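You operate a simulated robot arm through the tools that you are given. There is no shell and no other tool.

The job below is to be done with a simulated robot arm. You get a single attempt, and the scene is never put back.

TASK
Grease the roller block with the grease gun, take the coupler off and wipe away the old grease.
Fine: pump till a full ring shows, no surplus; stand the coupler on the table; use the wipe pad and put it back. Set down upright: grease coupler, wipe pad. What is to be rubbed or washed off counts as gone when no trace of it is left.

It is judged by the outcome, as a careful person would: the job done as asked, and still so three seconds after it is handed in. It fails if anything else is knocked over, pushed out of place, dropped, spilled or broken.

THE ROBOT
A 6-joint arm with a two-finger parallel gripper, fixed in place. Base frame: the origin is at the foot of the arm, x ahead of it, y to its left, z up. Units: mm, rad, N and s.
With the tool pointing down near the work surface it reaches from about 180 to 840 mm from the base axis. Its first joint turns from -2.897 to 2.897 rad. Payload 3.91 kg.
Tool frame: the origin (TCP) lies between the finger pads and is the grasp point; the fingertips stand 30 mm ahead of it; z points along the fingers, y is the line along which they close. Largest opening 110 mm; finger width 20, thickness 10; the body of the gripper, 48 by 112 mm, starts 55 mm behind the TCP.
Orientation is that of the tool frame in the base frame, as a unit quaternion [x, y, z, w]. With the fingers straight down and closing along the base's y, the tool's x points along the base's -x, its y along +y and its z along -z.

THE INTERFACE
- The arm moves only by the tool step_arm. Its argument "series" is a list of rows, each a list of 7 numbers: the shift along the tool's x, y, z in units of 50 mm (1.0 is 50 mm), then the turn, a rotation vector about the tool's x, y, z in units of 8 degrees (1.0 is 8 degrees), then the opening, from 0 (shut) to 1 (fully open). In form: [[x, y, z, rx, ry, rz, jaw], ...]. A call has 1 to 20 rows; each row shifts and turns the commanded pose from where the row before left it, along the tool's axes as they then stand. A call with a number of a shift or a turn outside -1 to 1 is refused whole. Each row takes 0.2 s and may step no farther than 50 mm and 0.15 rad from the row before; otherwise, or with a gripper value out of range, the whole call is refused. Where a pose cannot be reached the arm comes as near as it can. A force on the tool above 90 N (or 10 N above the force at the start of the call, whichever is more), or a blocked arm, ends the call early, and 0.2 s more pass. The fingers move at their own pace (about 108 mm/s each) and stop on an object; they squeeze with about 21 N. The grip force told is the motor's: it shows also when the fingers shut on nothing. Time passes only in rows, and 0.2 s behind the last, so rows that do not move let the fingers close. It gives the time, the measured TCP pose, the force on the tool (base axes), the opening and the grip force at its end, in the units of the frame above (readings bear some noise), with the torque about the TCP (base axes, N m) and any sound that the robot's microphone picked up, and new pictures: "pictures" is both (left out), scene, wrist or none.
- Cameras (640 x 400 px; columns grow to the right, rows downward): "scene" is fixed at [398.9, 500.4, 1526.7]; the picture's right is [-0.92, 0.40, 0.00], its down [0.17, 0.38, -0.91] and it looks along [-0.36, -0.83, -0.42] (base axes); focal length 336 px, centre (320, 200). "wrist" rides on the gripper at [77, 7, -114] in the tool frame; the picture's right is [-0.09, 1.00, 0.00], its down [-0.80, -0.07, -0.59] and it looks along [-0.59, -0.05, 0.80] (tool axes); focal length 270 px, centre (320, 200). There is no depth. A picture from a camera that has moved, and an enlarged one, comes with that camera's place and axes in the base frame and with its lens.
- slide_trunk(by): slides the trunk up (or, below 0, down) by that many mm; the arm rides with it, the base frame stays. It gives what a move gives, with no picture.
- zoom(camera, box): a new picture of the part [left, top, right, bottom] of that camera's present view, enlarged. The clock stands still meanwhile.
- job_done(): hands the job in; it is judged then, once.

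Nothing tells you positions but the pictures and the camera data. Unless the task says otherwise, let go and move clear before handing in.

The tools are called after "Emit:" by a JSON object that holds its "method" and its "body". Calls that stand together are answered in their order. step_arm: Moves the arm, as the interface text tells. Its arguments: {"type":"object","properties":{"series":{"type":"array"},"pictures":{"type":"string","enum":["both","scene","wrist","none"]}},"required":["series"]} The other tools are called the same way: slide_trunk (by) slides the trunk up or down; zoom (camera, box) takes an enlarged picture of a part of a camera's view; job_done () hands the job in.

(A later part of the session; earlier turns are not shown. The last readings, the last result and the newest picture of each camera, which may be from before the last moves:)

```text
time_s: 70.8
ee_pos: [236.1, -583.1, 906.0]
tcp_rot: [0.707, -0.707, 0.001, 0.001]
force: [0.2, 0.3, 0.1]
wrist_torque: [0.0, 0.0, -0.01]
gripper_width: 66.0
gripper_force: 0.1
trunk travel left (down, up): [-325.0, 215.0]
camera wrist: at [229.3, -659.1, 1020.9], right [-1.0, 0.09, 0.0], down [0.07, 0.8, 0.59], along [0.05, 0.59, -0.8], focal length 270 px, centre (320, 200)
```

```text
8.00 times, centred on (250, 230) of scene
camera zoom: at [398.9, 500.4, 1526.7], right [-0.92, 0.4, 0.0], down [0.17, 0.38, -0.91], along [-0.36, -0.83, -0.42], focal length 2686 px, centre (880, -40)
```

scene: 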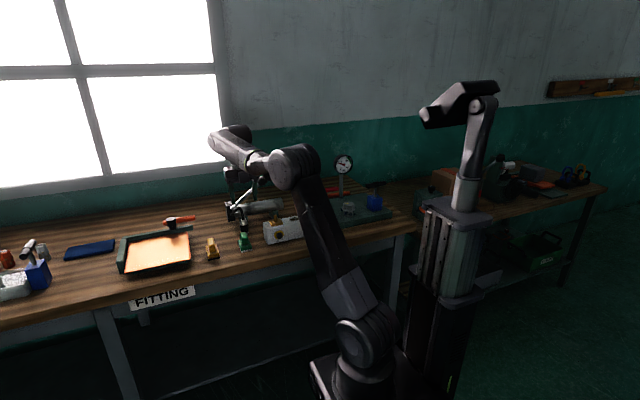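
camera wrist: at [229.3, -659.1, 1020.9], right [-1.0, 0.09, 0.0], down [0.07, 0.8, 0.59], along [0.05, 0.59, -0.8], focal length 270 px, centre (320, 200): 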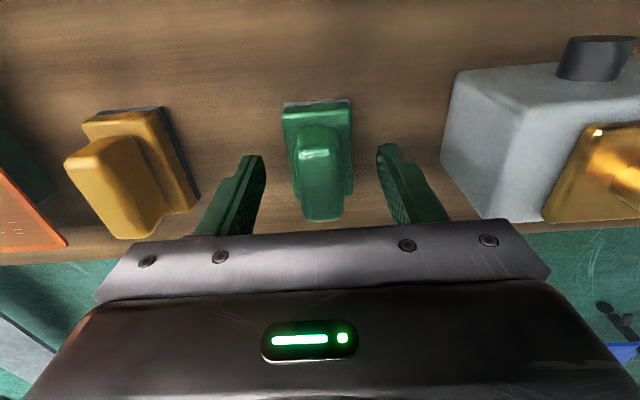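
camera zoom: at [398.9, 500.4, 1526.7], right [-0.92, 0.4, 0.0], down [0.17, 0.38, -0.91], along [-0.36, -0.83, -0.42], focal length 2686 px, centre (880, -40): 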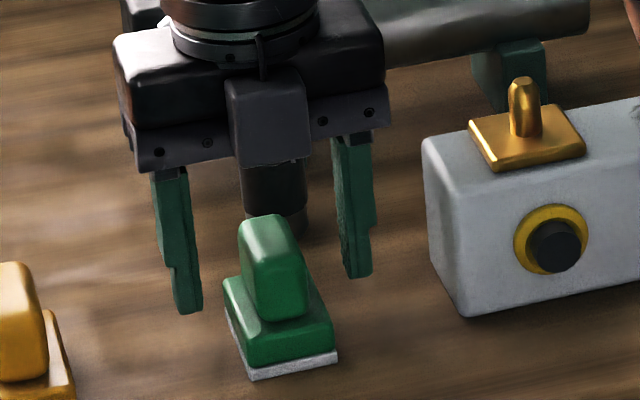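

From the scene view the fingertips look level with the pad's base top, so I'll raise 5 mm before closing on the handle.

Emit:
{"method": "step_arm", "body": {"series": [[0, 0, -0.1, 0, 0, 0, 0.6], [0, 0, 0, 0, 0, 0, 0.4], [0, 0, 0, 0, 0, 0, 0.3], [0, 0, 0, 0, 0, 0, 0.3]], "pictures": "wrist"}}

Emit:
{"method": "zoom", "body": {"camera": "scene", "box": [225, 205, 275, 255]}}

Emit:
{"method": "zoom", "body": {"camera": "wrist", "box": [230, 70, 410, 240]}}

```text
time_s: 71.8
ee_pos: [233.6, -581.2, 910.1]
tcp_rot: [0.708, -0.706, 0.0, 0.0]
force: [0.4, -0.4, -0.8]
wrist_torque: [-0.04, 0.04, 0.02]
gripper_width: 33.0
gripper_force: 0.1
trunk travel left (down, up): [-325.0, 215.0]
camera wrist: at [228.5, -658.7, 1025.9], right [-1.0, 0.09, 0.0], down [0.07, 0.8, 0.59], along [0.05, 0.59, -0.8], focal length 270 px, centre (320, 200)
```

wrist: 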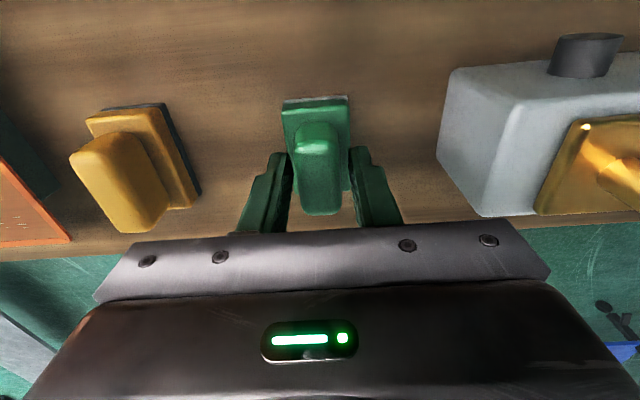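

```text
8.00 times, centred on (250, 230) of scene
camera zoom: at [398.9, 500.4, 1526.7], right [-0.92, 0.4, 0.0], down [0.17, 0.38, -0.91], along [-0.36, -0.83, -0.42], focal length 2686 px, centre (880, -40)
```

zoom: 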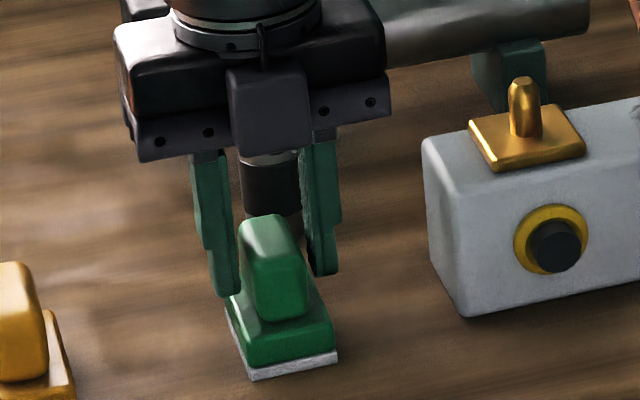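

```text
2.35 times, centred on (320, 155) of wrist
camera zoom: at [228.5, -658.7, 1025.9], right [-1.0, 0.09, 0.0], down [0.07, 0.8, 0.59], along [0.05, 0.59, -0.8], focal length 636 px, centre (320, 306)
```

zoom: 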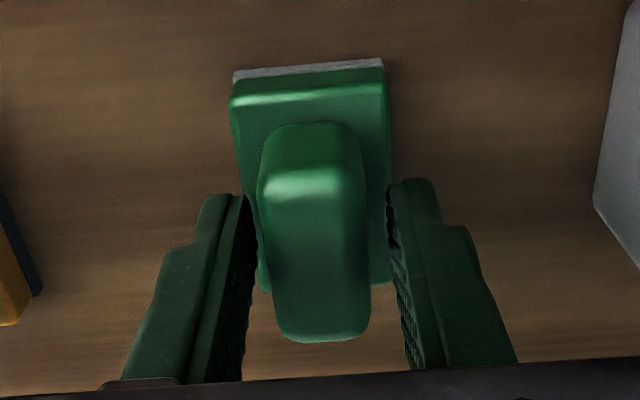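

The handle sits between the fingers above the base. I'll close and grip it.

Emit:
{"method": "step_arm", "body": {"series": [[0, -0.03, 0, 0, 0, 0, 0.3], [0, 0, 0, 0, 0, 0, 0.1], [0, 0, 0, 0, 0, 0, 0], [0, 0, 0, 0, 0, 0, 0]], "pictures": "wrist"}}

Emit:
{"method": "zoom", "body": {"camera": "scene", "box": [225, 205, 275, 255]}}

```text
time_s: 72.8
ee_pos: [236.9, -581.7, 909.7]
tcp_rot: [0.708, -0.707, 0.0, 0.001]
force: [-1.2, 0.3, -0.4]
wrist_torque: [-0.09, 0.08, -0.03]
gripper_width: 23.6
gripper_force: 20.7
trunk travel left (down, up): [-325.0, 215.0]
camera wrist: at [230.6, -658.8, 1026.0], right [-1.0, 0.09, 0.0], down [0.07, 0.8, 0.59], along [0.05, 0.59, -0.8], focal length 270 px, centre (320, 200)
```

wrist: 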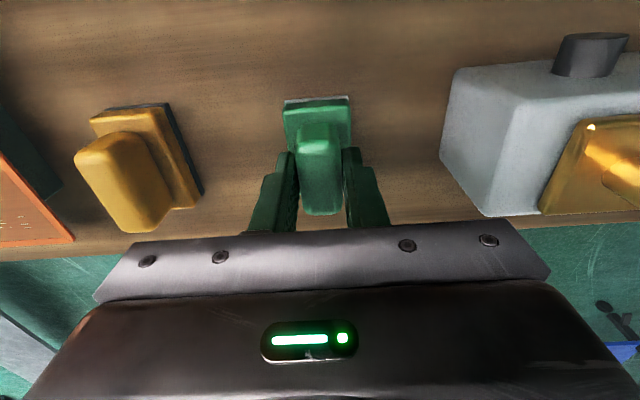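

```text
8.00 times, centred on (250, 230) of scene
camera zoom: at [398.9, 500.4, 1526.7], right [-0.92, 0.4, 0.0], down [0.17, 0.38, -0.91], along [-0.36, -0.83, -0.42], focal length 2686 px, centre (880, -40)
```

zoom: 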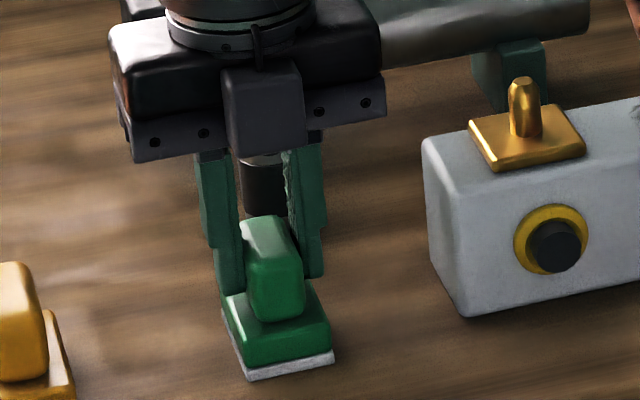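

The pad is gripped with a home TCP of about (236.5,-581.7,909.7). I'll lift straight up to clear the nipple.

Emit:
{"method": "step_arm", "body": {"series": [[0, 0, -0.2, 0, 0, 0, 0], [0, 0, -0.4, 0, 0, 0, 0], [0, 0, -0.7, 0, 0, 0, 0], [0, 0, -0.8, 0, 0, 0, 0], [0, 0, -0.7, 0, 0, 0, 0], [0, 0, 0, 0, 0, 0, 0]], "pictures": "both"}}

Emit:
{"method": "zoom", "body": {"camera": "scene", "box": [225, 180, 315, 250]}}

```text
time_s: 74.2
ee_pos: [235.6, -579.5, 1050.1]
tcp_rot: [-0.707, 0.707, 0.0, 0.0]
force: [-0.4, 0.7, -0.3]
wrist_torque: [0.01, 0.01, 0.02]
gripper_width: 0.1
gripper_force: 20.9
trunk travel left (down, up): [-325.0, 215.0]
camera wrist: at [230.1, -656.6, 1165.9], right [-1.0, 0.09, 0.0], down [0.07, 0.8, 0.59], along [0.05, 0.59, -0.8], focal length 270 px, centre (320, 200)
```

scene: 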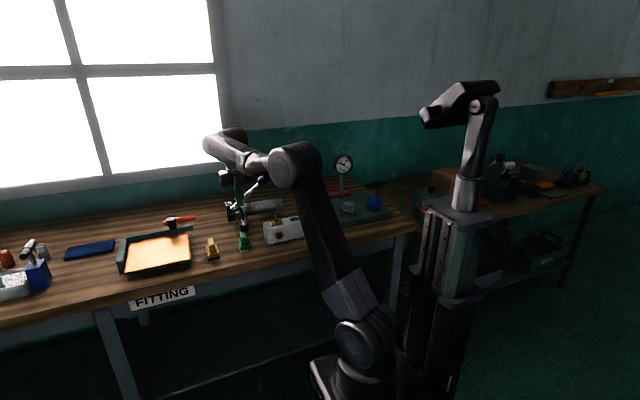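
wrist: 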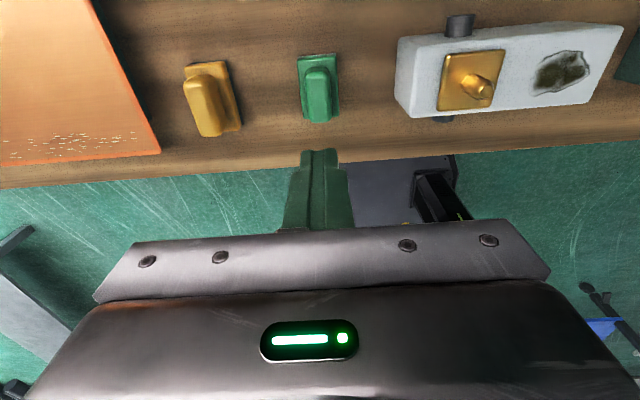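

```text
5.71 times, centred on (270, 215) of scene
camera zoom: at [398.9, 500.4, 1526.7], right [-0.92, 0.4, 0.0], down [0.17, 0.38, -0.91], along [-0.36, -0.83, -0.42], focal length 1918 px, centre (606, 114)
```

zoom: 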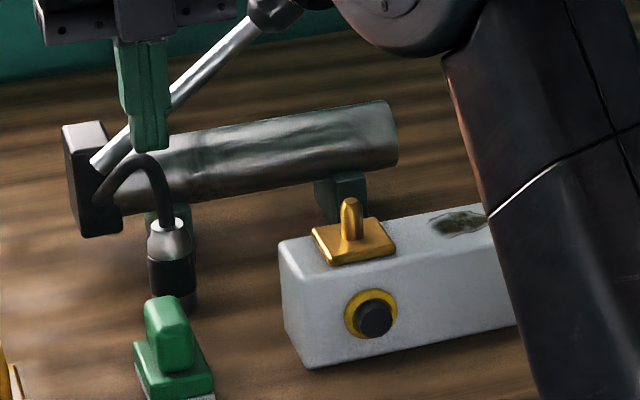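

The grip slipped off the handle's rounded top and the pad stayed on the bench. I'll check where it sits now and re-grip lower.

Emit:
{"method": "zoom", "body": {"camera": "wrist", "box": [270, 40, 370, 150]}}

Emit:
{"method": "zoom", "body": {"camera": "scene", "box": [230, 220, 262, 254]}}

```text
3.64 times, centred on (320, 95) of wrist
camera zoom: at [230.1, -656.6, 1165.9], right [-1.0, 0.09, 0.0], down [0.07, 0.8, 0.59], along [0.05, 0.59, -0.8], focal length 983 px, centre (320, 582)
```

zoom: 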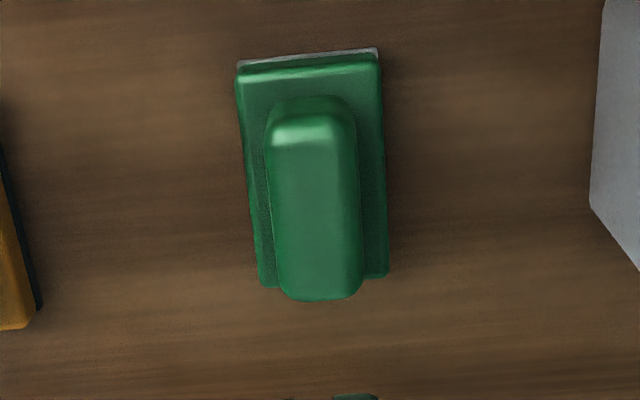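

```text
11.76 times, centred on (246, 237) of scene
camera zoom: at [398.9, 500.4, 1526.7], right [-0.92, 0.4, 0.0], down [0.17, 0.38, -0.91], along [-0.36, -0.83, -0.42], focal length 3949 px, centre (1191, -235)
```

zoom: 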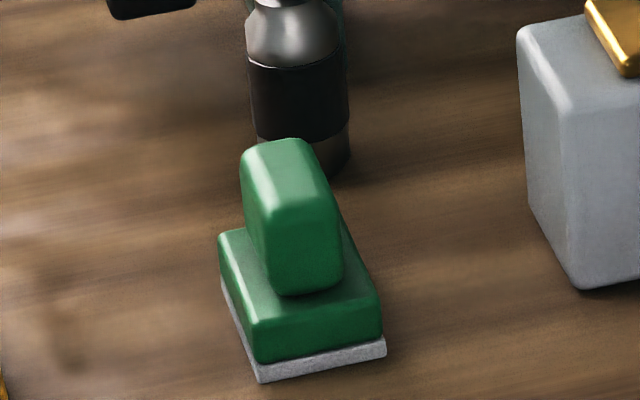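

The pad moved only about 2 mm, to x≈237.5. I'll open, come down again centred on it, and go lower this time, using light contact with the base to set the height.

Emit:
{"method": "step_arm", "body": {"series": [[0.05, -0.034, 0, 0, 0, 0, 0.35], [0, 0, 0.7, 0, 0, 0, 0.35], [0, 0, 0.7, 0, 0, 0, 0.35], [0, 0, 0.7, 0, 0, 0, 0.35], [0, 0, 0.6, 0, 0, 0, 0.35], [0, 0, 0.1, 0, 0, 0, 0.33], [0, 0, 0, 0, 0, 0, 0.33]], "pictures": "wrist"}}

Emit:
{"method": "zoom", "body": {"camera": "wrist", "box": [230, 70, 410, 240]}}

Emit:
{"method": "zoom", "body": {"camera": "scene", "box": [230, 212, 262, 254]}}

```text
time_s: 75.8
ee_pos: [238.1, -582.8, 911.5]
tcp_rot: [-0.707, 0.707, 0.001, 0.001]
force: [-0.2, -0.9, 0.1]
wrist_torque: [-0.01, -0.02, 0.01]
gripper_width: 36.2
gripper_force: 0.0
trunk travel left (down, up): [-325.0, 215.0]
camera wrist: at [232.6, -659.8, 1026.2], right [-1.0, 0.09, 0.0], down [0.07, 0.8, 0.59], along [0.05, 0.59, -0.8], focal length 270 px, centre (320, 200)
```

wrist: 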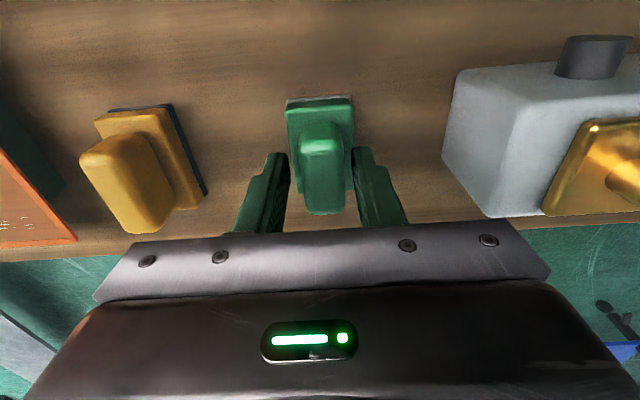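

```text
2.35 times, centred on (320, 155) of wrist
camera zoom: at [232.6, -659.8, 1026.2], right [-1.0, 0.09, 0.0], down [0.07, 0.8, 0.59], along [0.05, 0.59, -0.8], focal length 636 px, centre (320, 306)
```

zoom: 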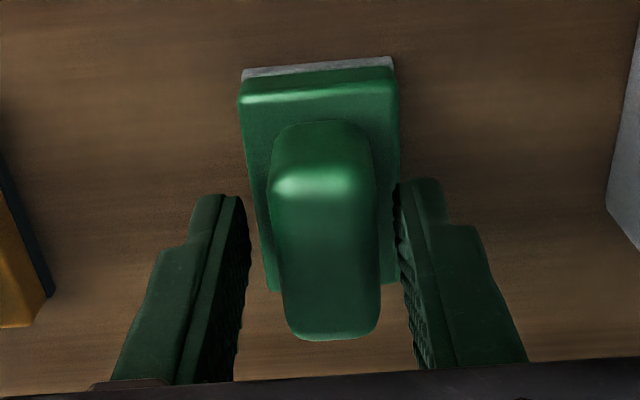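

```text
9.52 times, centred on (246, 233) of scene
camera zoom: at [398.9, 500.4, 1526.7], right [-0.92, 0.4, 0.0], down [0.17, 0.38, -0.91], along [-0.36, -0.83, -0.42], focal length 3197 px, centre (1025, -114)
```

zoom: 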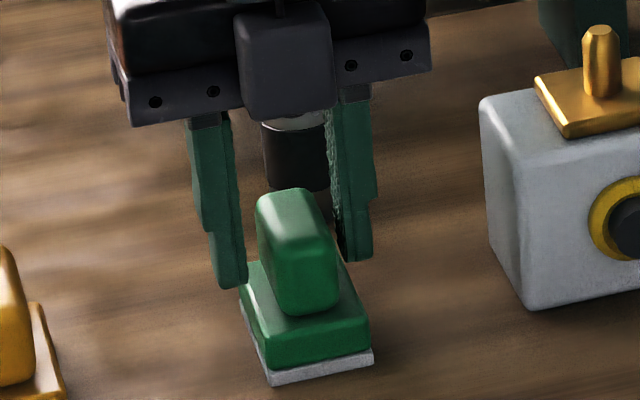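

The tips are about 6 mm above the pad's base. I'll lower 5 mm, close, and lift very slowly while checking the grip width.

Emit:
{"method": "step_arm", "body": {"series": [[0, 0, 0.05, 0, 0, 0, 0.33], [0, 0, 0.04, 0, 0, 0, 0.33], [0, 0, 0, 0, 0, 0, 0.33]], "pictures": "none"}}

Emit:
{"method": "step_arm", "body": {"series": [[0, 0, 0, 0, 0, 0, 0.15], [0, 0, 0, 0, 0, 0, 0], [0, 0, 0, 0, 0, 0, 0], [0, 0, 0, 0, 0, 0, 0]], "pictures": "wrist"}}

Emit:
{"method": "zoom", "body": {"camera": "wrist", "box": [230, 70, 410, 240]}}

Emit:
{"method": "zoom", "body": {"camera": "scene", "box": [230, 212, 262, 254]}}

```text
time_s: 76.5
ee_pos: [238.9, -584.8, 907.0]
tcp_rot: [-0.707, 0.708, 0.0, 0.0]
force: [0.2, -0.3, -0.4]
wrist_torque: [-0.01, -0.01, 0.03]
gripper_width: 36.4
gripper_force: 0.2
trunk travel left (down, up): [-325.0, 215.0]
```

```text
time_s: 77.5
ee_pos: [238.8, -583.9, 906.8]
tcp_rot: [0.707, -0.707, 0.0, 0.0]
force: [-0.4, 0.0, 0.6]
wrist_torque: [0.0, -0.04, -0.01]
gripper_width: 23.6
gripper_force: 20.9
trunk travel left (down, up): [-325.0, 215.0]
camera wrist: at [233.0, -661.2, 1022.5], right [-1.0, 0.09, 0.0], down [0.07, 0.8, 0.59], along [0.05, 0.59, -0.8], focal length 270 px, centre (320, 200)
```

wrist: 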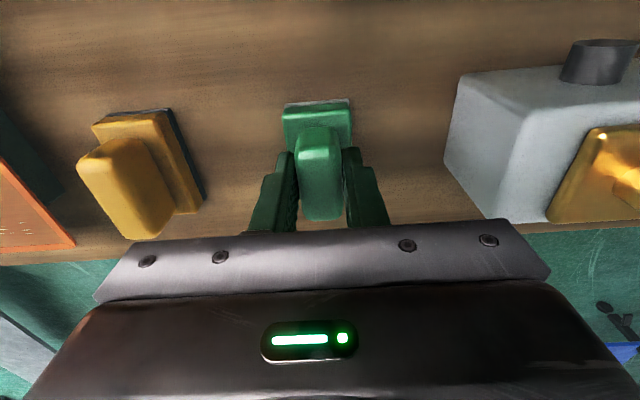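

```text
2.35 times, centred on (320, 155) of wrist
camera zoom: at [233.0, -661.2, 1022.5], right [-1.0, 0.09, 0.0], down [0.07, 0.8, 0.59], along [0.05, 0.59, -0.8], focal length 636 px, centre (320, 306)
```

zoom: 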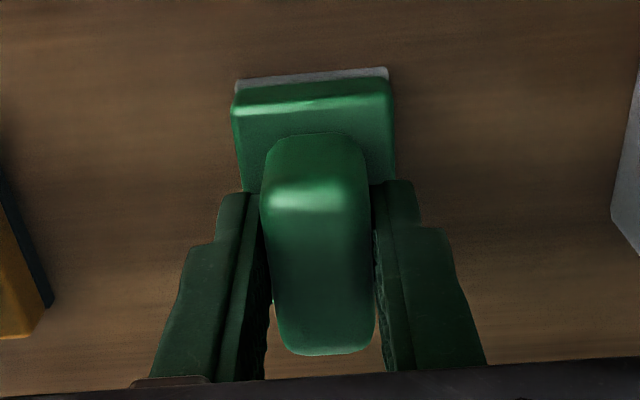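

```text
9.52 times, centred on (246, 233) of scene
camera zoom: at [398.9, 500.4, 1526.7], right [-0.92, 0.4, 0.0], down [0.17, 0.38, -0.91], along [-0.36, -0.83, -0.42], focal length 3197 px, centre (1025, -114)
```

zoom: 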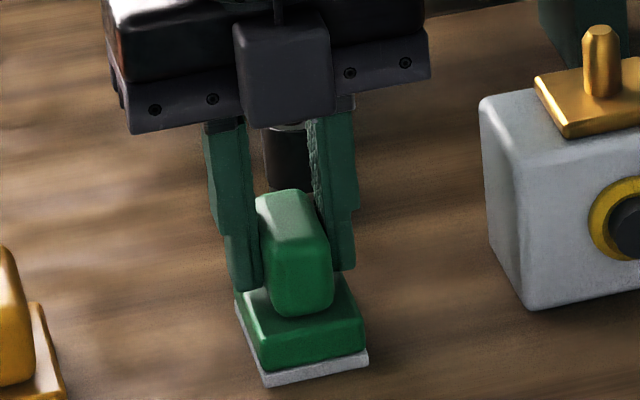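

The grip is at 23.6 mm with the tips right above the base. I'll lift very slowly.

Emit:
{"method": "step_arm", "body": {"series": [[0, 0, -0.03, 0, 0, 0, 0], [0, 0, -0.03, 0, 0, 0, 0], [0, 0, -0.04, 0, 0, 0, 0], [0, 0, -0.06, 0, 0, 0, 0], [0, 0, 0, 0, 0, 0, 0]], "pictures": "none"}}

Emit:
{"method": "zoom", "body": {"camera": "scene", "box": [230, 212, 262, 254]}}

```text
time_s: 78.8
ee_pos: [238.3, -584.2, 914.4]
tcp_rot: [0.707, -0.707, 0.0, 0.0]
force: [-0.6, 0.2, -1.4]
wrist_torque: [0.04, 0.02, 0.03]
gripper_width: 23.8
gripper_force: 20.9
trunk travel left (down, up): [-325.0, 215.0]
```

```text
9.52 times, centred on (246, 233) of scene
camera zoom: at [398.9, 500.4, 1526.7], right [-0.92, 0.4, 0.0], down [0.17, 0.38, -0.91], along [-0.36, -0.83, -0.42], focal length 3197 px, centre (1025, -114)
```

zoom: 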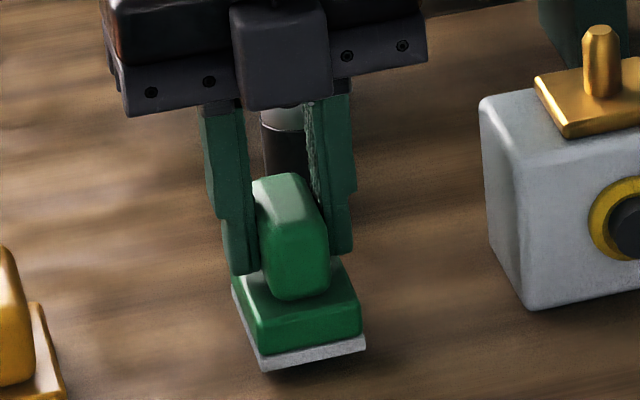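

The pad is now lifting with the gripper. I'll continue up gently to clear the nipple.

Emit:
{"method": "step_arm", "body": {"series": [[0, 0, -0.1, 0, 0, 0, 0], [0, 0, -0.15, 0, 0, 0, 0], [0, 0, -0.2, 0, 0, 0, 0], [0, 0, -0.25, 0, 0, 0, 0], [0, 0, -0.3, 0, 0, 0, 0], [0, 0, -0.3, 0, 0, 0, 0], [0, 0, -0.3, 0, 0, 0, 0], [0, 0, -0.3, 0, 0, 0, 0], [0, 0, -0.3, 0, 0, 0, 0], [0, 0, -0.25, 0, 0, 0, 0], [0, 0, -0.15, 0, 0, 0, 0], [0, 0, -0.1, 0, 0, 0, 0], [0, 0, 0, 0, 0, 0, 0]], "pictures": "both"}}

Emit:
{"method": "zoom", "body": {"camera": "scene", "box": [215, 170, 315, 250]}}

```text
time_s: 81.5
ee_pos: [238.6, -583.6, 1049.0]
tcp_rot: [-0.707, 0.707, 0.0, 0.0]
force: [-0.2, 0.3, -1.0]
wrist_torque: [0.01, -0.01, 0.0]
gripper_width: 23.3
gripper_force: 21.4
trunk travel left (down, up): [-325.0, 215.0]
camera wrist: at [233.1, -661.4, 1164.6], right [-1.0, 0.09, 0.0], down [0.07, 0.8, 0.59], along [0.05, 0.59, -0.8], focal length 270 px, centre (320, 200)
```

scene: 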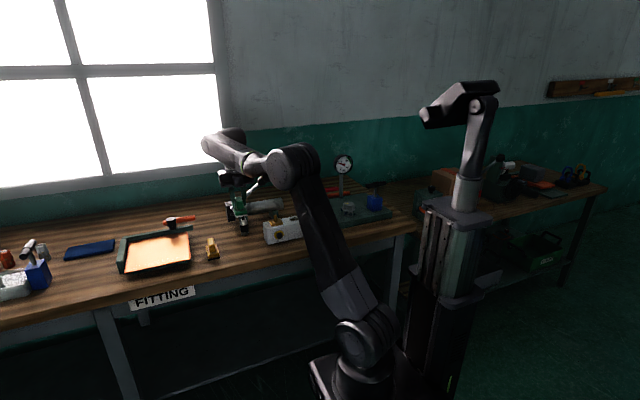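
wrist: 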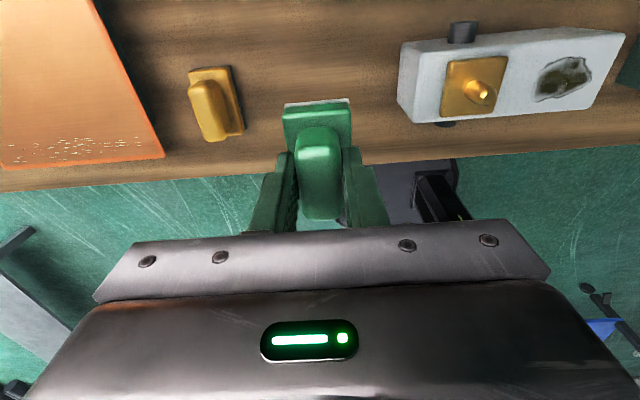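

```text
5.00 times, centred on (265, 210) of scene
camera zoom: at [398.9, 500.4, 1526.7], right [-0.92, 0.4, 0.0], down [0.17, 0.38, -0.91], along [-0.36, -0.83, -0.42], focal length 1678 px, centre (595, 150)
```

zoom: 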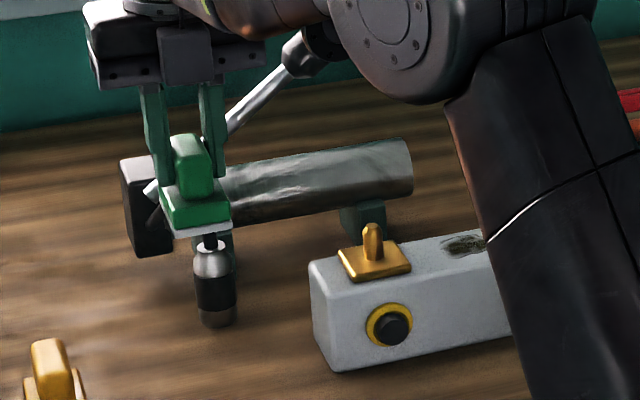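

The pad is held level. I'll carry it over to above the old-grease patch at about (33,-592).

Emit:
{"method": "step_arm", "body": {"series": [[0.03, 0.2, 0, 0, 0, 0, 0], [0.03, 0.4, 0, 0, 0, 0, 0], [0.03, 0.6, 0, 0, 0, 0, 0], [0.03, 0.6, 0, 0, 0, 0, 0], [0.03, 0.6, 0, 0, 0, 0, 0], [0.02, 0.6, 0, 0, 0, 0, 0], [0, 0.6, 0, 0, 0, 0, 0], [0, 0.35, 0, 0, 0, 0, 0], [0, 0.16, 0, 0, 0, 0, 0], [0, 0, 0, 0, 0, 0, 0]], "pictures": "both"}}

Emit:
{"method": "zoom", "body": {"camera": "scene", "box": [240, 170, 330, 250]}}

Emit:
{"method": "zoom", "body": {"camera": "wrist", "box": [180, 30, 440, 230]}}

```text
time_s: 83.8
ee_pos: [65.9, -588.4, 1048.7]
tcp_rot: [-0.703, 0.711, 0.002, -0.001]
force: [0.5, -0.1, -1.4]
wrist_torque: [0.02, -0.01, -0.03]
gripper_width: 23.6
gripper_force: 20.5
out of reach, approached as far as the arm can: row 7, 8, 9
trunk travel left (down, up): [-325.0, 215.0]
camera wrist: at [58.9, -666.6, 1165.1], right [-1.0, 0.1, 0.0], down [0.08, 0.8, 0.59], along [0.06, 0.59, -0.8], focal length 270 px, centre (320, 200)
```

scene: 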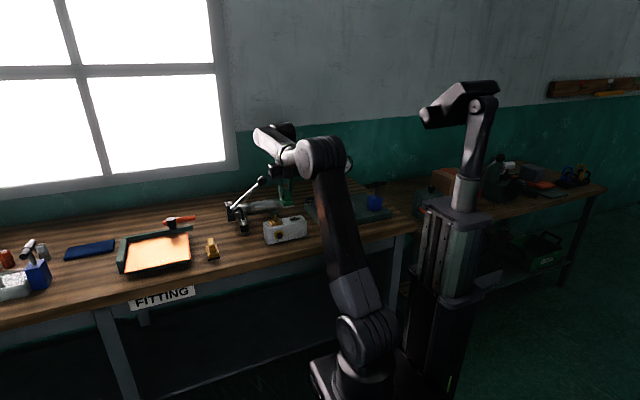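
wrist: 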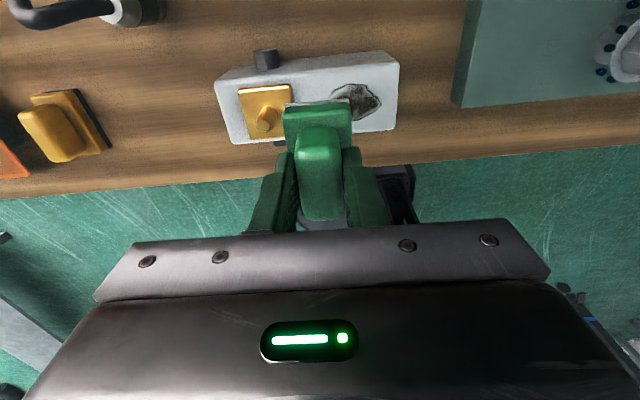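

```text
5.00 times, centred on (285, 210) of scene
camera zoom: at [398.9, 500.4, 1526.7], right [-0.92, 0.4, 0.0], down [0.17, 0.38, -0.91], along [-0.36, -0.83, -0.42], focal length 1678 px, centre (495, 150)
```

zoom: 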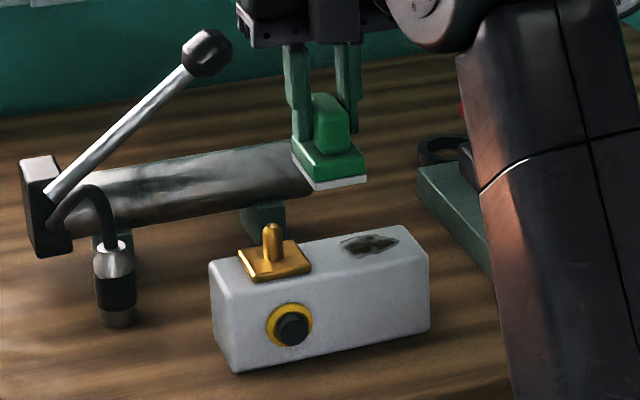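

```text
2.00 times, centred on (310, 130) of wrist
camera zoom: at [58.9, -666.6, 1165.1], right [-1.0, 0.1, 0.0], down [0.08, 0.8, 0.59], along [0.06, 0.59, -0.8], focal length 541 px, centre (340, 340)
```

zoom: 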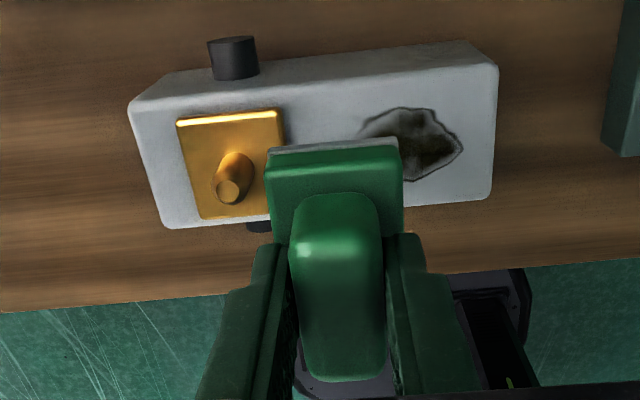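

The wrist hit its turn limit at x≈66 with this yaw. I'll turn the tool 8° back from the limit, which the pad can tolerate, and then finish the move.

Emit:
{"method": "step_arm", "body": {"series": [[0, 0, 0, 0, 0, 0.6, 0], [0, 0, 0, 0, 0, 0.6, 0], [0, 0, 0, 0, 0, 0, 0]], "pictures": "none"}}

Emit:
{"method": "step_arm", "body": {"series": [[0.085, 0.32, 0, 0, 0, 0, 0], [0.085, 0.32, 0, 0, 0, 0, 0], [0, 0, 0, 0, 0, 0, 0]], "pictures": "both"}}

Emit:
{"method": "zoom", "body": {"camera": "wrist", "box": [180, 30, 440, 230]}}

```text
time_s: 84.5
ee_pos: [65.8, -588.7, 1049.4]
tcp_rot: [-0.645, 0.764, 0.0, 0.0]
force: [0.5, -0.7, -0.7]
wrist_torque: [0.0, 0.01, 0.03]
gripper_width: 23.8
gripper_force: 21.0
trunk travel left (down, up): [-325.0, 215.0]
```

```text
time_s: 85.3
ee_pos: [31.1, -592.3, 1050.5]
tcp_rot: [-0.646, 0.764, 0.0, -0.001]
force: [-0.6, 0.0, -0.7]
wrist_torque: [0.02, -0.02, 0.01]
gripper_width: 23.8
gripper_force: 21.1
trunk travel left (down, up): [-325.0, 215.0]
camera wrist: at [13.0, -667.7, 1166.7], right [-0.97, 0.25, 0.0], down [0.2, 0.78, 0.59], along [0.15, 0.58, -0.8], focal length 270 px, centre (320, 200)
```

scene: 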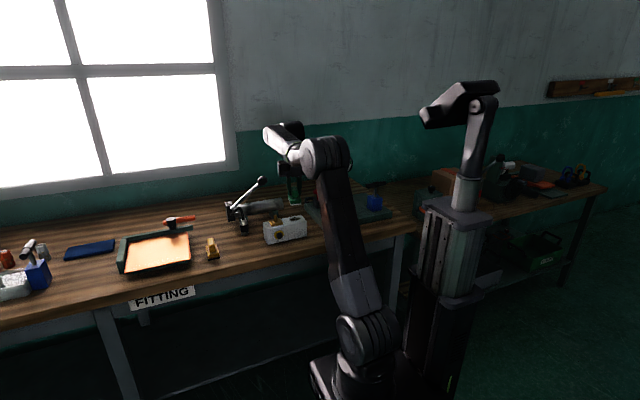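
wrist: 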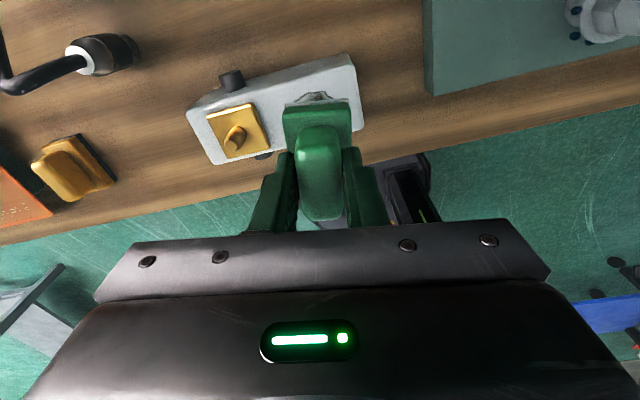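

```text
2.00 times, centred on (310, 130) of wrist
camera zoom: at [13.0, -667.7, 1166.7], right [-0.97, 0.25, 0.0], down [0.2, 0.78, 0.59], along [0.15, 0.58, -0.8], focal length 541 px, centre (340, 340)
```

zoom: 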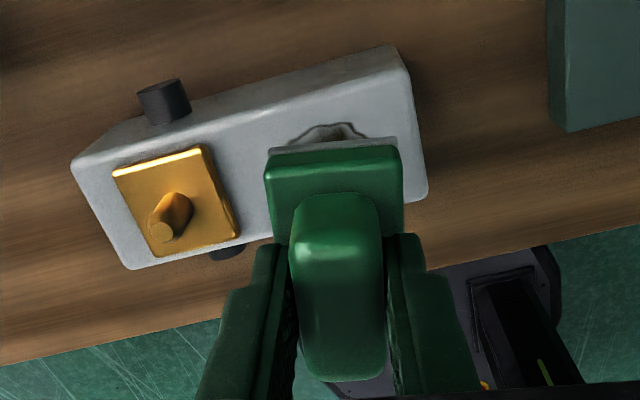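

The pad is above the patch, turned about 10°. I'll lower it toward the block's top and then feel for contact.

Emit:
{"method": "step_arm", "body": {"series": [[0, 0, 0.3, 0, 0, 0, 0], [0, 0, 0.4, 0, 0, 0, 0], [0, 0, 0.4, 0, 0, 0, 0], [0, 0, 0.15, 0, 0, 0, 0], [0, 0, 0.05, 0, 0, 0, 0], [0, 0, 0, 0, 0, 0, 0]], "pictures": "none"}}

Emit:
{"method": "zoom", "body": {"camera": "scene", "box": [255, 195, 319, 245]}}

```text
time_s: 86.8
ee_pos: [33.5, -592.3, 984.5]
tcp_rot: [-0.646, 0.763, 0.0, 0.0]
force: [0.5, 0.2, -0.7]
wrist_torque: [0.02, 0.03, -0.03]
gripper_width: 23.8
gripper_force: 21.6
trunk travel left (down, up): [-325.0, 215.0]
```

```text
8.00 times, centred on (287, 220) of scene
camera zoom: at [398.9, 500.4, 1526.7], right [-0.92, 0.4, 0.0], down [0.17, 0.38, -0.91], along [-0.36, -0.83, -0.42], focal length 2686 px, centre (584, 40)
```

zoom: 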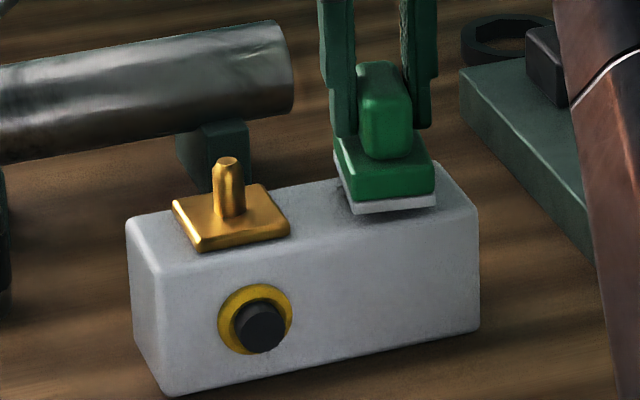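

The pad hovers just over the block's top. I'll lower in 2 mm steps to light contact.

Emit:
{"method": "step_arm", "body": {"series": [[0, 0, 0.04, 0, 0, 0, 0], [0, 0, 0.04, 0, 0, 0, 0], [0, 0, 0, 0, 0, 0, 0]], "pictures": "none"}}

Emit:
{"method": "step_arm", "body": {"series": [[0, 0, 0.04, 0, 0, 0, 0], [0, 0, 0, 0, 0, 0, 0]], "pictures": "none"}}

Emit:
{"method": "zoom", "body": {"camera": "scene", "box": [255, 195, 319, 245]}}

```text
time_s: 87.5
ee_pos: [31.7, -593.1, 978.9]
tcp_rot: [-0.645, 0.764, 0.0, 0.0]
force: [-0.3, 0.7, -0.9]
wrist_torque: [0.02, -0.02, -0.03]
gripper_width: 23.6
gripper_force: 21.5
trunk travel left (down, up): [-325.0, 215.0]
```

```text
time_s: 88.2
ee_pos: [33.4, -591.2, 978.2]
tcp_rot: [-0.646, 0.764, 0.0, 0.0]
force: [0.5, -0.6, -2.1]
wrist_torque: [-0.03, -0.03, 0.01]
gripper_width: 23.7
gripper_force: 21.1
trunk travel left (down, up): [-325.0, 215.0]
```

```text
8.00 times, centred on (287, 220) of scene
camera zoom: at [398.9, 500.4, 1526.7], right [-0.92, 0.4, 0.0], down [0.17, 0.38, -0.91], along [-0.36, -0.83, -0.42], focal length 2686 px, centre (584, 40)
```

zoom: 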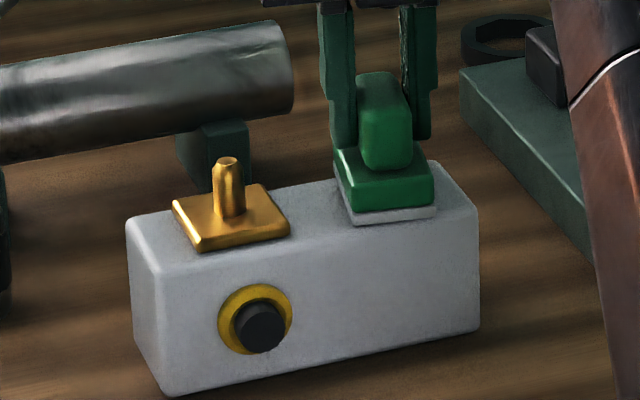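

Almost touching. I'll continue in small steps.

Emit:
{"method": "step_arm", "body": {"series": [[0, 0, 0.04, 0, 0, 0, 0], [0, 0, 0, 0, 0, 0, 0]], "pictures": "none"}}

Emit:
{"method": "step_arm", "body": {"series": [[0, 0, 0.03, 0, 0, 0, 0], [0, 0, 0, 0, 0, 0, 0]], "pictures": "none"}}

Emit:
{"method": "zoom", "body": {"camera": "scene", "box": [255, 195, 319, 245]}}

```text
time_s: 88.8
ee_pos: [32.2, -592.7, 977.4]
tcp_rot: [-0.646, 0.763, -0.001, 0.0]
force: [1.1, 0.5, 4.4]
wrist_torque: [0.16, -0.06, -0.01]
gripper_width: 23.9
gripper_force: 21.1
trunk travel left (down, up): [-325.0, 215.0]
```

```text
time_s: 89.3
ee_pos: [32.3, -593.1, 975.9]
tcp_rot: [-0.646, 0.764, -0.001, -0.002]
force: [0.5, -0.6, 16.4]
wrist_torque: [-0.04, 0.04, -0.01]
gripper_width: 24.2
gripper_force: 20.5
trunk travel left (down, up): [-325.0, 215.0]
```

```text
8.00 times, centred on (287, 220) of scene
camera zoom: at [398.9, 500.4, 1526.7], right [-0.92, 0.4, 0.0], down [0.17, 0.38, -0.91], along [-0.36, -0.83, -0.42], focal length 2686 px, centre (584, 40)
```

zoom: 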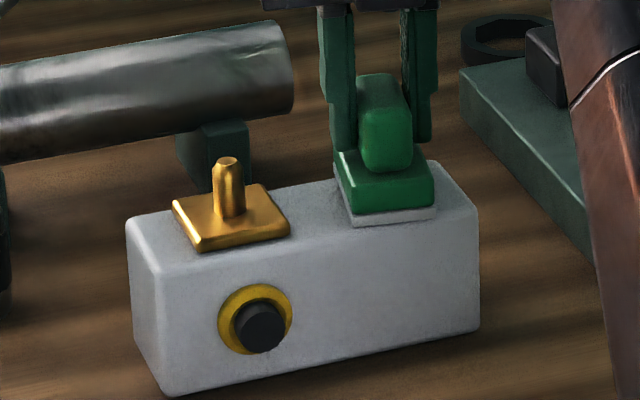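

Contact at 16 N. I'll ease off slightly and make a first gentle wiping stroke along x, keeping away from the brass plate, then check the block hasn't shifted.

Emit:
{"method": "step_arm", "body": {"series": [[0, 0, -0.01, 0, 0, 0, 0], [-0.033, -0.197, 0, 0, 0, 0, 0], [-0.033, -0.197, 0, 0, 0, 0, 0], [0.033, 0.197, 0, 0, 0, 0, 0], [0.033, 0.197, 0, 0, 0, 0, 0], [0.033, 0.197, 0, 0, 0, 0, 0], [0.03, 0.177, 0, 0, 0, 0, 0], [0, 0, 0, 0, 0, 0, 0]], "pictures": "none"}}

Emit:
{"method": "zoom", "body": {"camera": "scene", "box": [255, 195, 319, 245]}}

Emit:
{"method": "zoom", "body": {"camera": "wrist", "box": [180, 30, 440, 230]}}

```text
time_s: 91.2
ee_pos: [13.4, -592.3, 976.1]
tcp_rot: [-0.646, 0.763, 0.0, 0.0]
force: [2.1, 1.2, 11.2]
wrist_torque: [-0.04, -0.09, -0.02]
gripper_width: 23.8
gripper_force: 20.8
trunk travel left (down, up): [-325.0, 215.0]
```

```text
8.00 times, centred on (287, 220) of scene
camera zoom: at [398.9, 500.4, 1526.7], right [-0.92, 0.4, 0.0], down [0.17, 0.38, -0.91], along [-0.36, -0.83, -0.42], focal length 2686 px, centre (584, 40)
```

zoom: 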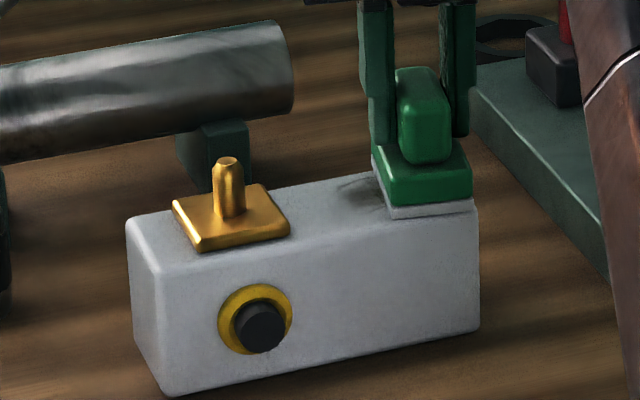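

```text
2.00 times, centred on (310, 130) of wrist
camera zoom: at [-4.9, -668.0, 1091.4], right [-0.97, 0.25, 0.0], down [0.2, 0.78, 0.59], along [0.15, 0.57, -0.8], focal length 541 px, centre (340, 340)
```

zoom: 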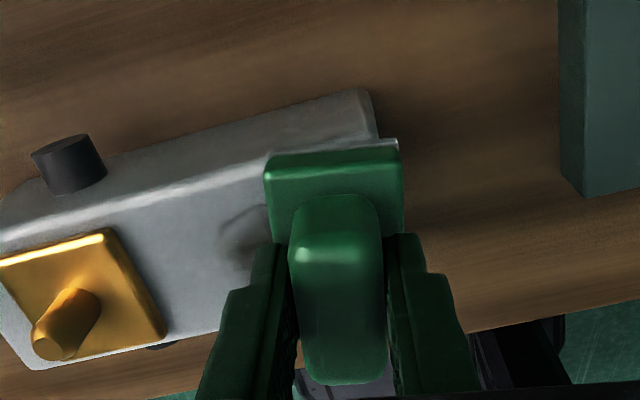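

The patch is fading and the block has not moved. I'll do more back-and-forth strokes.

Emit:
{"method": "step_arm", "body": {"series": [[-0.033, -0.2, 0, 0, 0, 0, 0], [-0.033, -0.2, 0, 0, 0, 0, 0], [-0.033, -0.2, 0, 0, 0, 0, 0], [-0.033, -0.2, 0, 0, 0, 0, 0], [0.033, 0.2, 0, 0, 0, 0, 0], [0.033, 0.2, 0, 0, 0, 0, 0], [0.033, 0.2, 0, 0, 0, 0, 0], [0.033, 0.2, 0, 0, 0, 0, 0], [-0.033, -0.2, 0, 0, 0, 0, 0], [-0.033, -0.2, 0, 0, 0, 0, 0], [-0.033, -0.2, 0, 0, 0, 0, 0], [-0.033, -0.2, 0, 0, 0, 0, 0], [0.033, 0.2, 0, 0, 0, 0, 0], [0.033, 0.2, 0, 0, 0, 0, 0], [0.033, 0.2, 0, 0, 0, 0, 0], [0.033, 0.2, 0, 0, 0, 0, 0], [0, 0, 0, 0, 0, 0, 0]], "pictures": "none"}}

Emit:
{"method": "zoom", "body": {"camera": "scene", "box": [255, 195, 319, 245]}}

Emit:
{"method": "zoom", "body": {"camera": "wrist", "box": [180, 30, 440, 230]}}

```text
time_s: 94.8
ee_pos: [13.3, -591.4, 975.8]
tcp_rot: [-0.646, 0.764, 0.0, -0.001]
force: [3.0, -0.5, 14.1]
wrist_torque: [0.25, -0.14, -0.03]
gripper_width: 23.7
gripper_force: 21.4
trunk travel left (down, up): [-325.0, 215.0]
```

```text
8.00 times, centred on (287, 220) of scene
camera zoom: at [398.9, 500.4, 1526.7], right [-0.92, 0.4, 0.0], down [0.17, 0.38, -0.91], along [-0.36, -0.83, -0.42], focal length 2686 px, centre (584, 40)
```

zoom: 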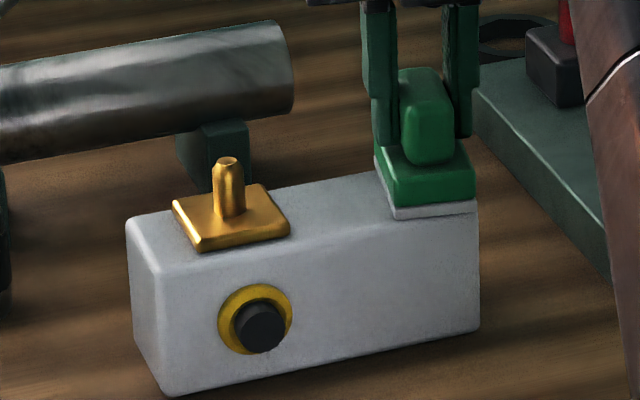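

```text
2.00 times, centred on (310, 130) of wrist
camera zoom: at [-5.9, -666.5, 1091.4], right [-0.97, 0.25, 0.0], down [0.2, 0.78, 0.59], along [0.15, 0.57, -0.81], focal length 541 px, centre (340, 340)
```

zoom: 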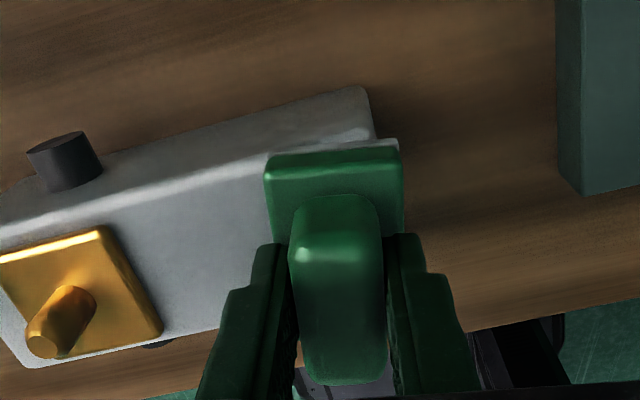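

The exposed part is clean. I'll do a few more strokes with small y offsets to be thorough.

Emit:
{"method": "step_arm", "body": {"series": [[-0.1, 0.017, 0, 0, 0, 0, 0], [-0.033, -0.2, 0, 0, 0, 0, 0], [-0.033, -0.2, 0, 0, 0, 0, 0], [-0.033, -0.2, 0, 0, 0, 0, 0], [-0.033, -0.2, 0, 0, 0, 0, 0], [0.033, 0.2, 0, 0, 0, 0, 0], [0.033, 0.2, 0, 0, 0, 0, 0], [0.033, 0.2, 0, 0, 0, 0, 0], [0.033, 0.2, 0, 0, 0, 0, 0], [0.2, -0.034, 0, 0, 0, 0, 0], [-0.033, -0.2, 0, 0, 0, 0, 0], [-0.033, -0.2, 0, 0, 0, 0, 0], [-0.033, -0.2, 0, 0, 0, 0, 0], [-0.033, -0.2, 0, 0, 0, 0, 0], [0.033, 0.2, 0, 0, 0, 0, 0], [0.033, 0.2, 0, 0, 0, 0, 0], [-0.1, 0.017, 0, 0, 0, 0, 0], [0, 0, 0, 0, 0, 0, 0]], "pictures": "none"}}

Emit:
{"method": "step_arm", "body": {"series": [[0, 0, -0.1, 0, 0, 0, 0], [0, 0, -0.2, 0, 0, 0, 0], [0, 0, -0.3, 0, 0, 0, 0], [0, 0, -0.4, 0, 0, 0, 0], [0, 0, -0.3, 0, 0, 0, 0], [0, 0, -0.2, 0, 0, 0, 0], [0, 0, 0, 0, 0, 0, 0]], "pictures": "both"}}

Emit:
{"method": "zoom", "body": {"camera": "scene", "box": [255, 195, 319, 245]}}

Emit:
{"method": "zoom", "body": {"camera": "wrist", "box": [180, 30, 440, 230]}}

```text
time_s: 98.5
ee_pos: [35.5, -591.3, 973.9]
tcp_rot: [-0.646, 0.763, 0.001, 0.001]
force: [0.4, 0.9, -0.9]
wrist_torque: [0.01, 0.01, 0.01]
gripper_width: 23.7
gripper_force: 21.3
trunk travel left (down, up): [-325.0, 215.0]
```

```text
time_s: 100.2
ee_pos: [34.9, -592.5, 1050.1]
tcp_rot: [-0.645, 0.764, 0.001, 0.0]
force: [0.3, 0.0, -1.3]
wrist_torque: [-0.02, 0.05, 0.03]
gripper_width: 23.9
gripper_force: 21.2
trunk travel left (down, up): [-325.0, 215.0]
camera wrist: at [16.5, -668.0, 1165.3], right [-0.97, 0.25, 0.0], down [0.2, 0.78, 0.59], along [0.15, 0.58, -0.8], focal length 270 px, centre (320, 200)
```

scene: 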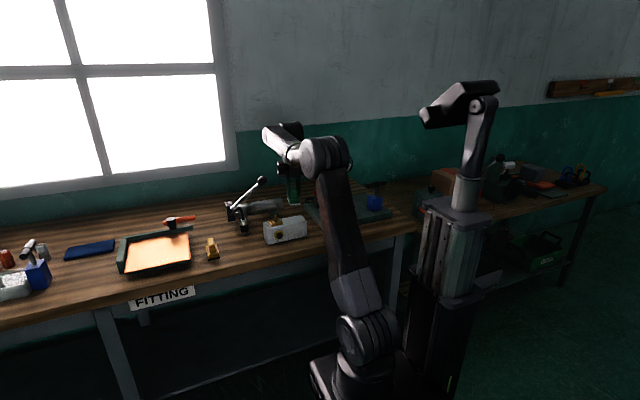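
wrist: 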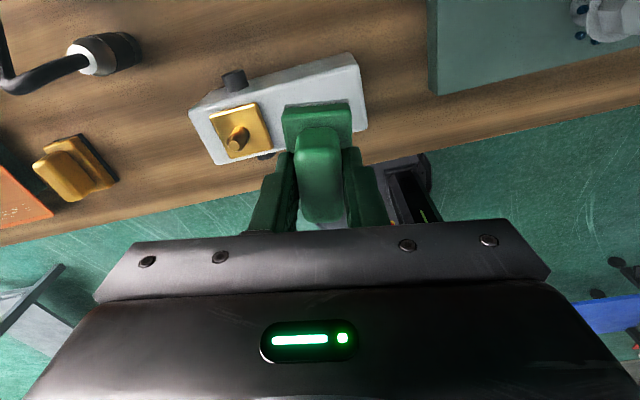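

```text
8.00 times, centred on (287, 220) of scene
camera zoom: at [398.9, 500.4, 1526.7], right [-0.92, 0.4, 0.0], down [0.17, 0.38, -0.91], along [-0.36, -0.83, -0.42], focal length 2686 px, centre (584, 40)
```

zoom: 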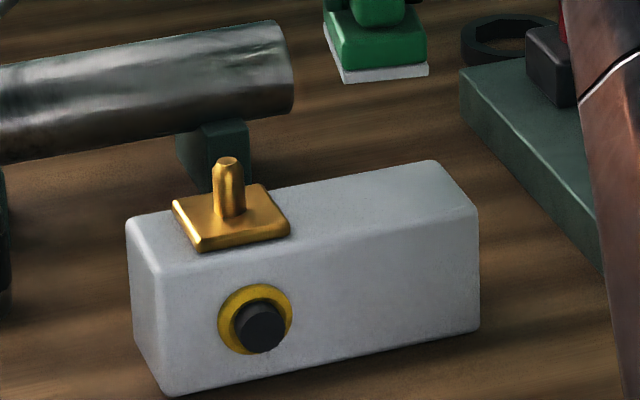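

```text
2.00 times, centred on (310, 130) of wrist
camera zoom: at [16.5, -668.0, 1165.3], right [-0.97, 0.25, 0.0], down [0.2, 0.78, 0.59], along [0.15, 0.58, -0.8], focal length 541 px, centre (340, 340)
```

zoom: 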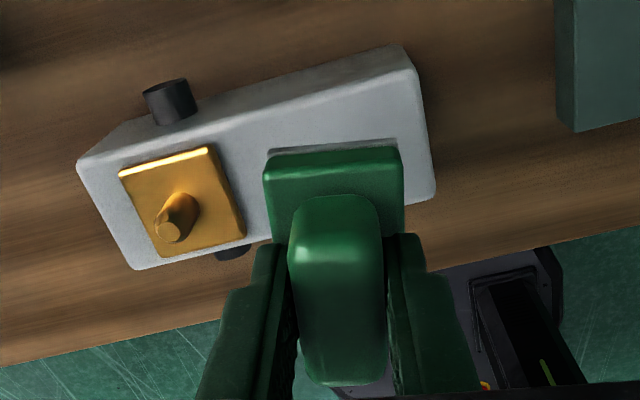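

The block's top looks clean. I'll check at full magnification for any trace.

Emit:
{"method": "zoom", "body": {"camera": "scene", "box": [282, 208, 314, 228]}}

Emit:
{"method": "zoom", "body": {"camera": "wrist", "box": [280, 40, 380, 110]}}

```text
16.00 times, centred on (298, 218) of scene
camera zoom: at [398.9, 500.4, 1526.7], right [-0.92, 0.4, 0.0], down [0.17, 0.38, -0.91], along [-0.36, -0.83, -0.42], focal length 5371 px, centre (672, -88)
```

zoom: 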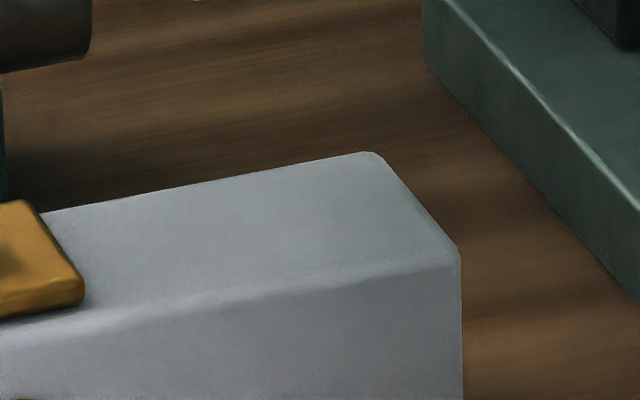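

```text
5.71 times, centred on (330, 75) of wrist
camera zoom: at [16.5, -668.0, 1165.3], right [-0.97, 0.25, 0.0], down [0.2, 0.78, 0.59], along [0.15, 0.58, -0.8], focal length 1544 px, centre (263, 914)
```

zoom: 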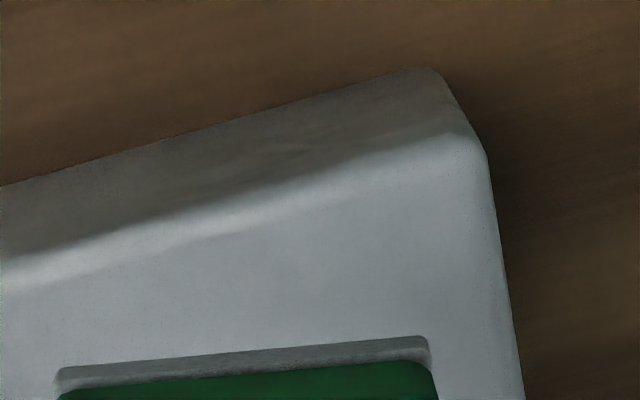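

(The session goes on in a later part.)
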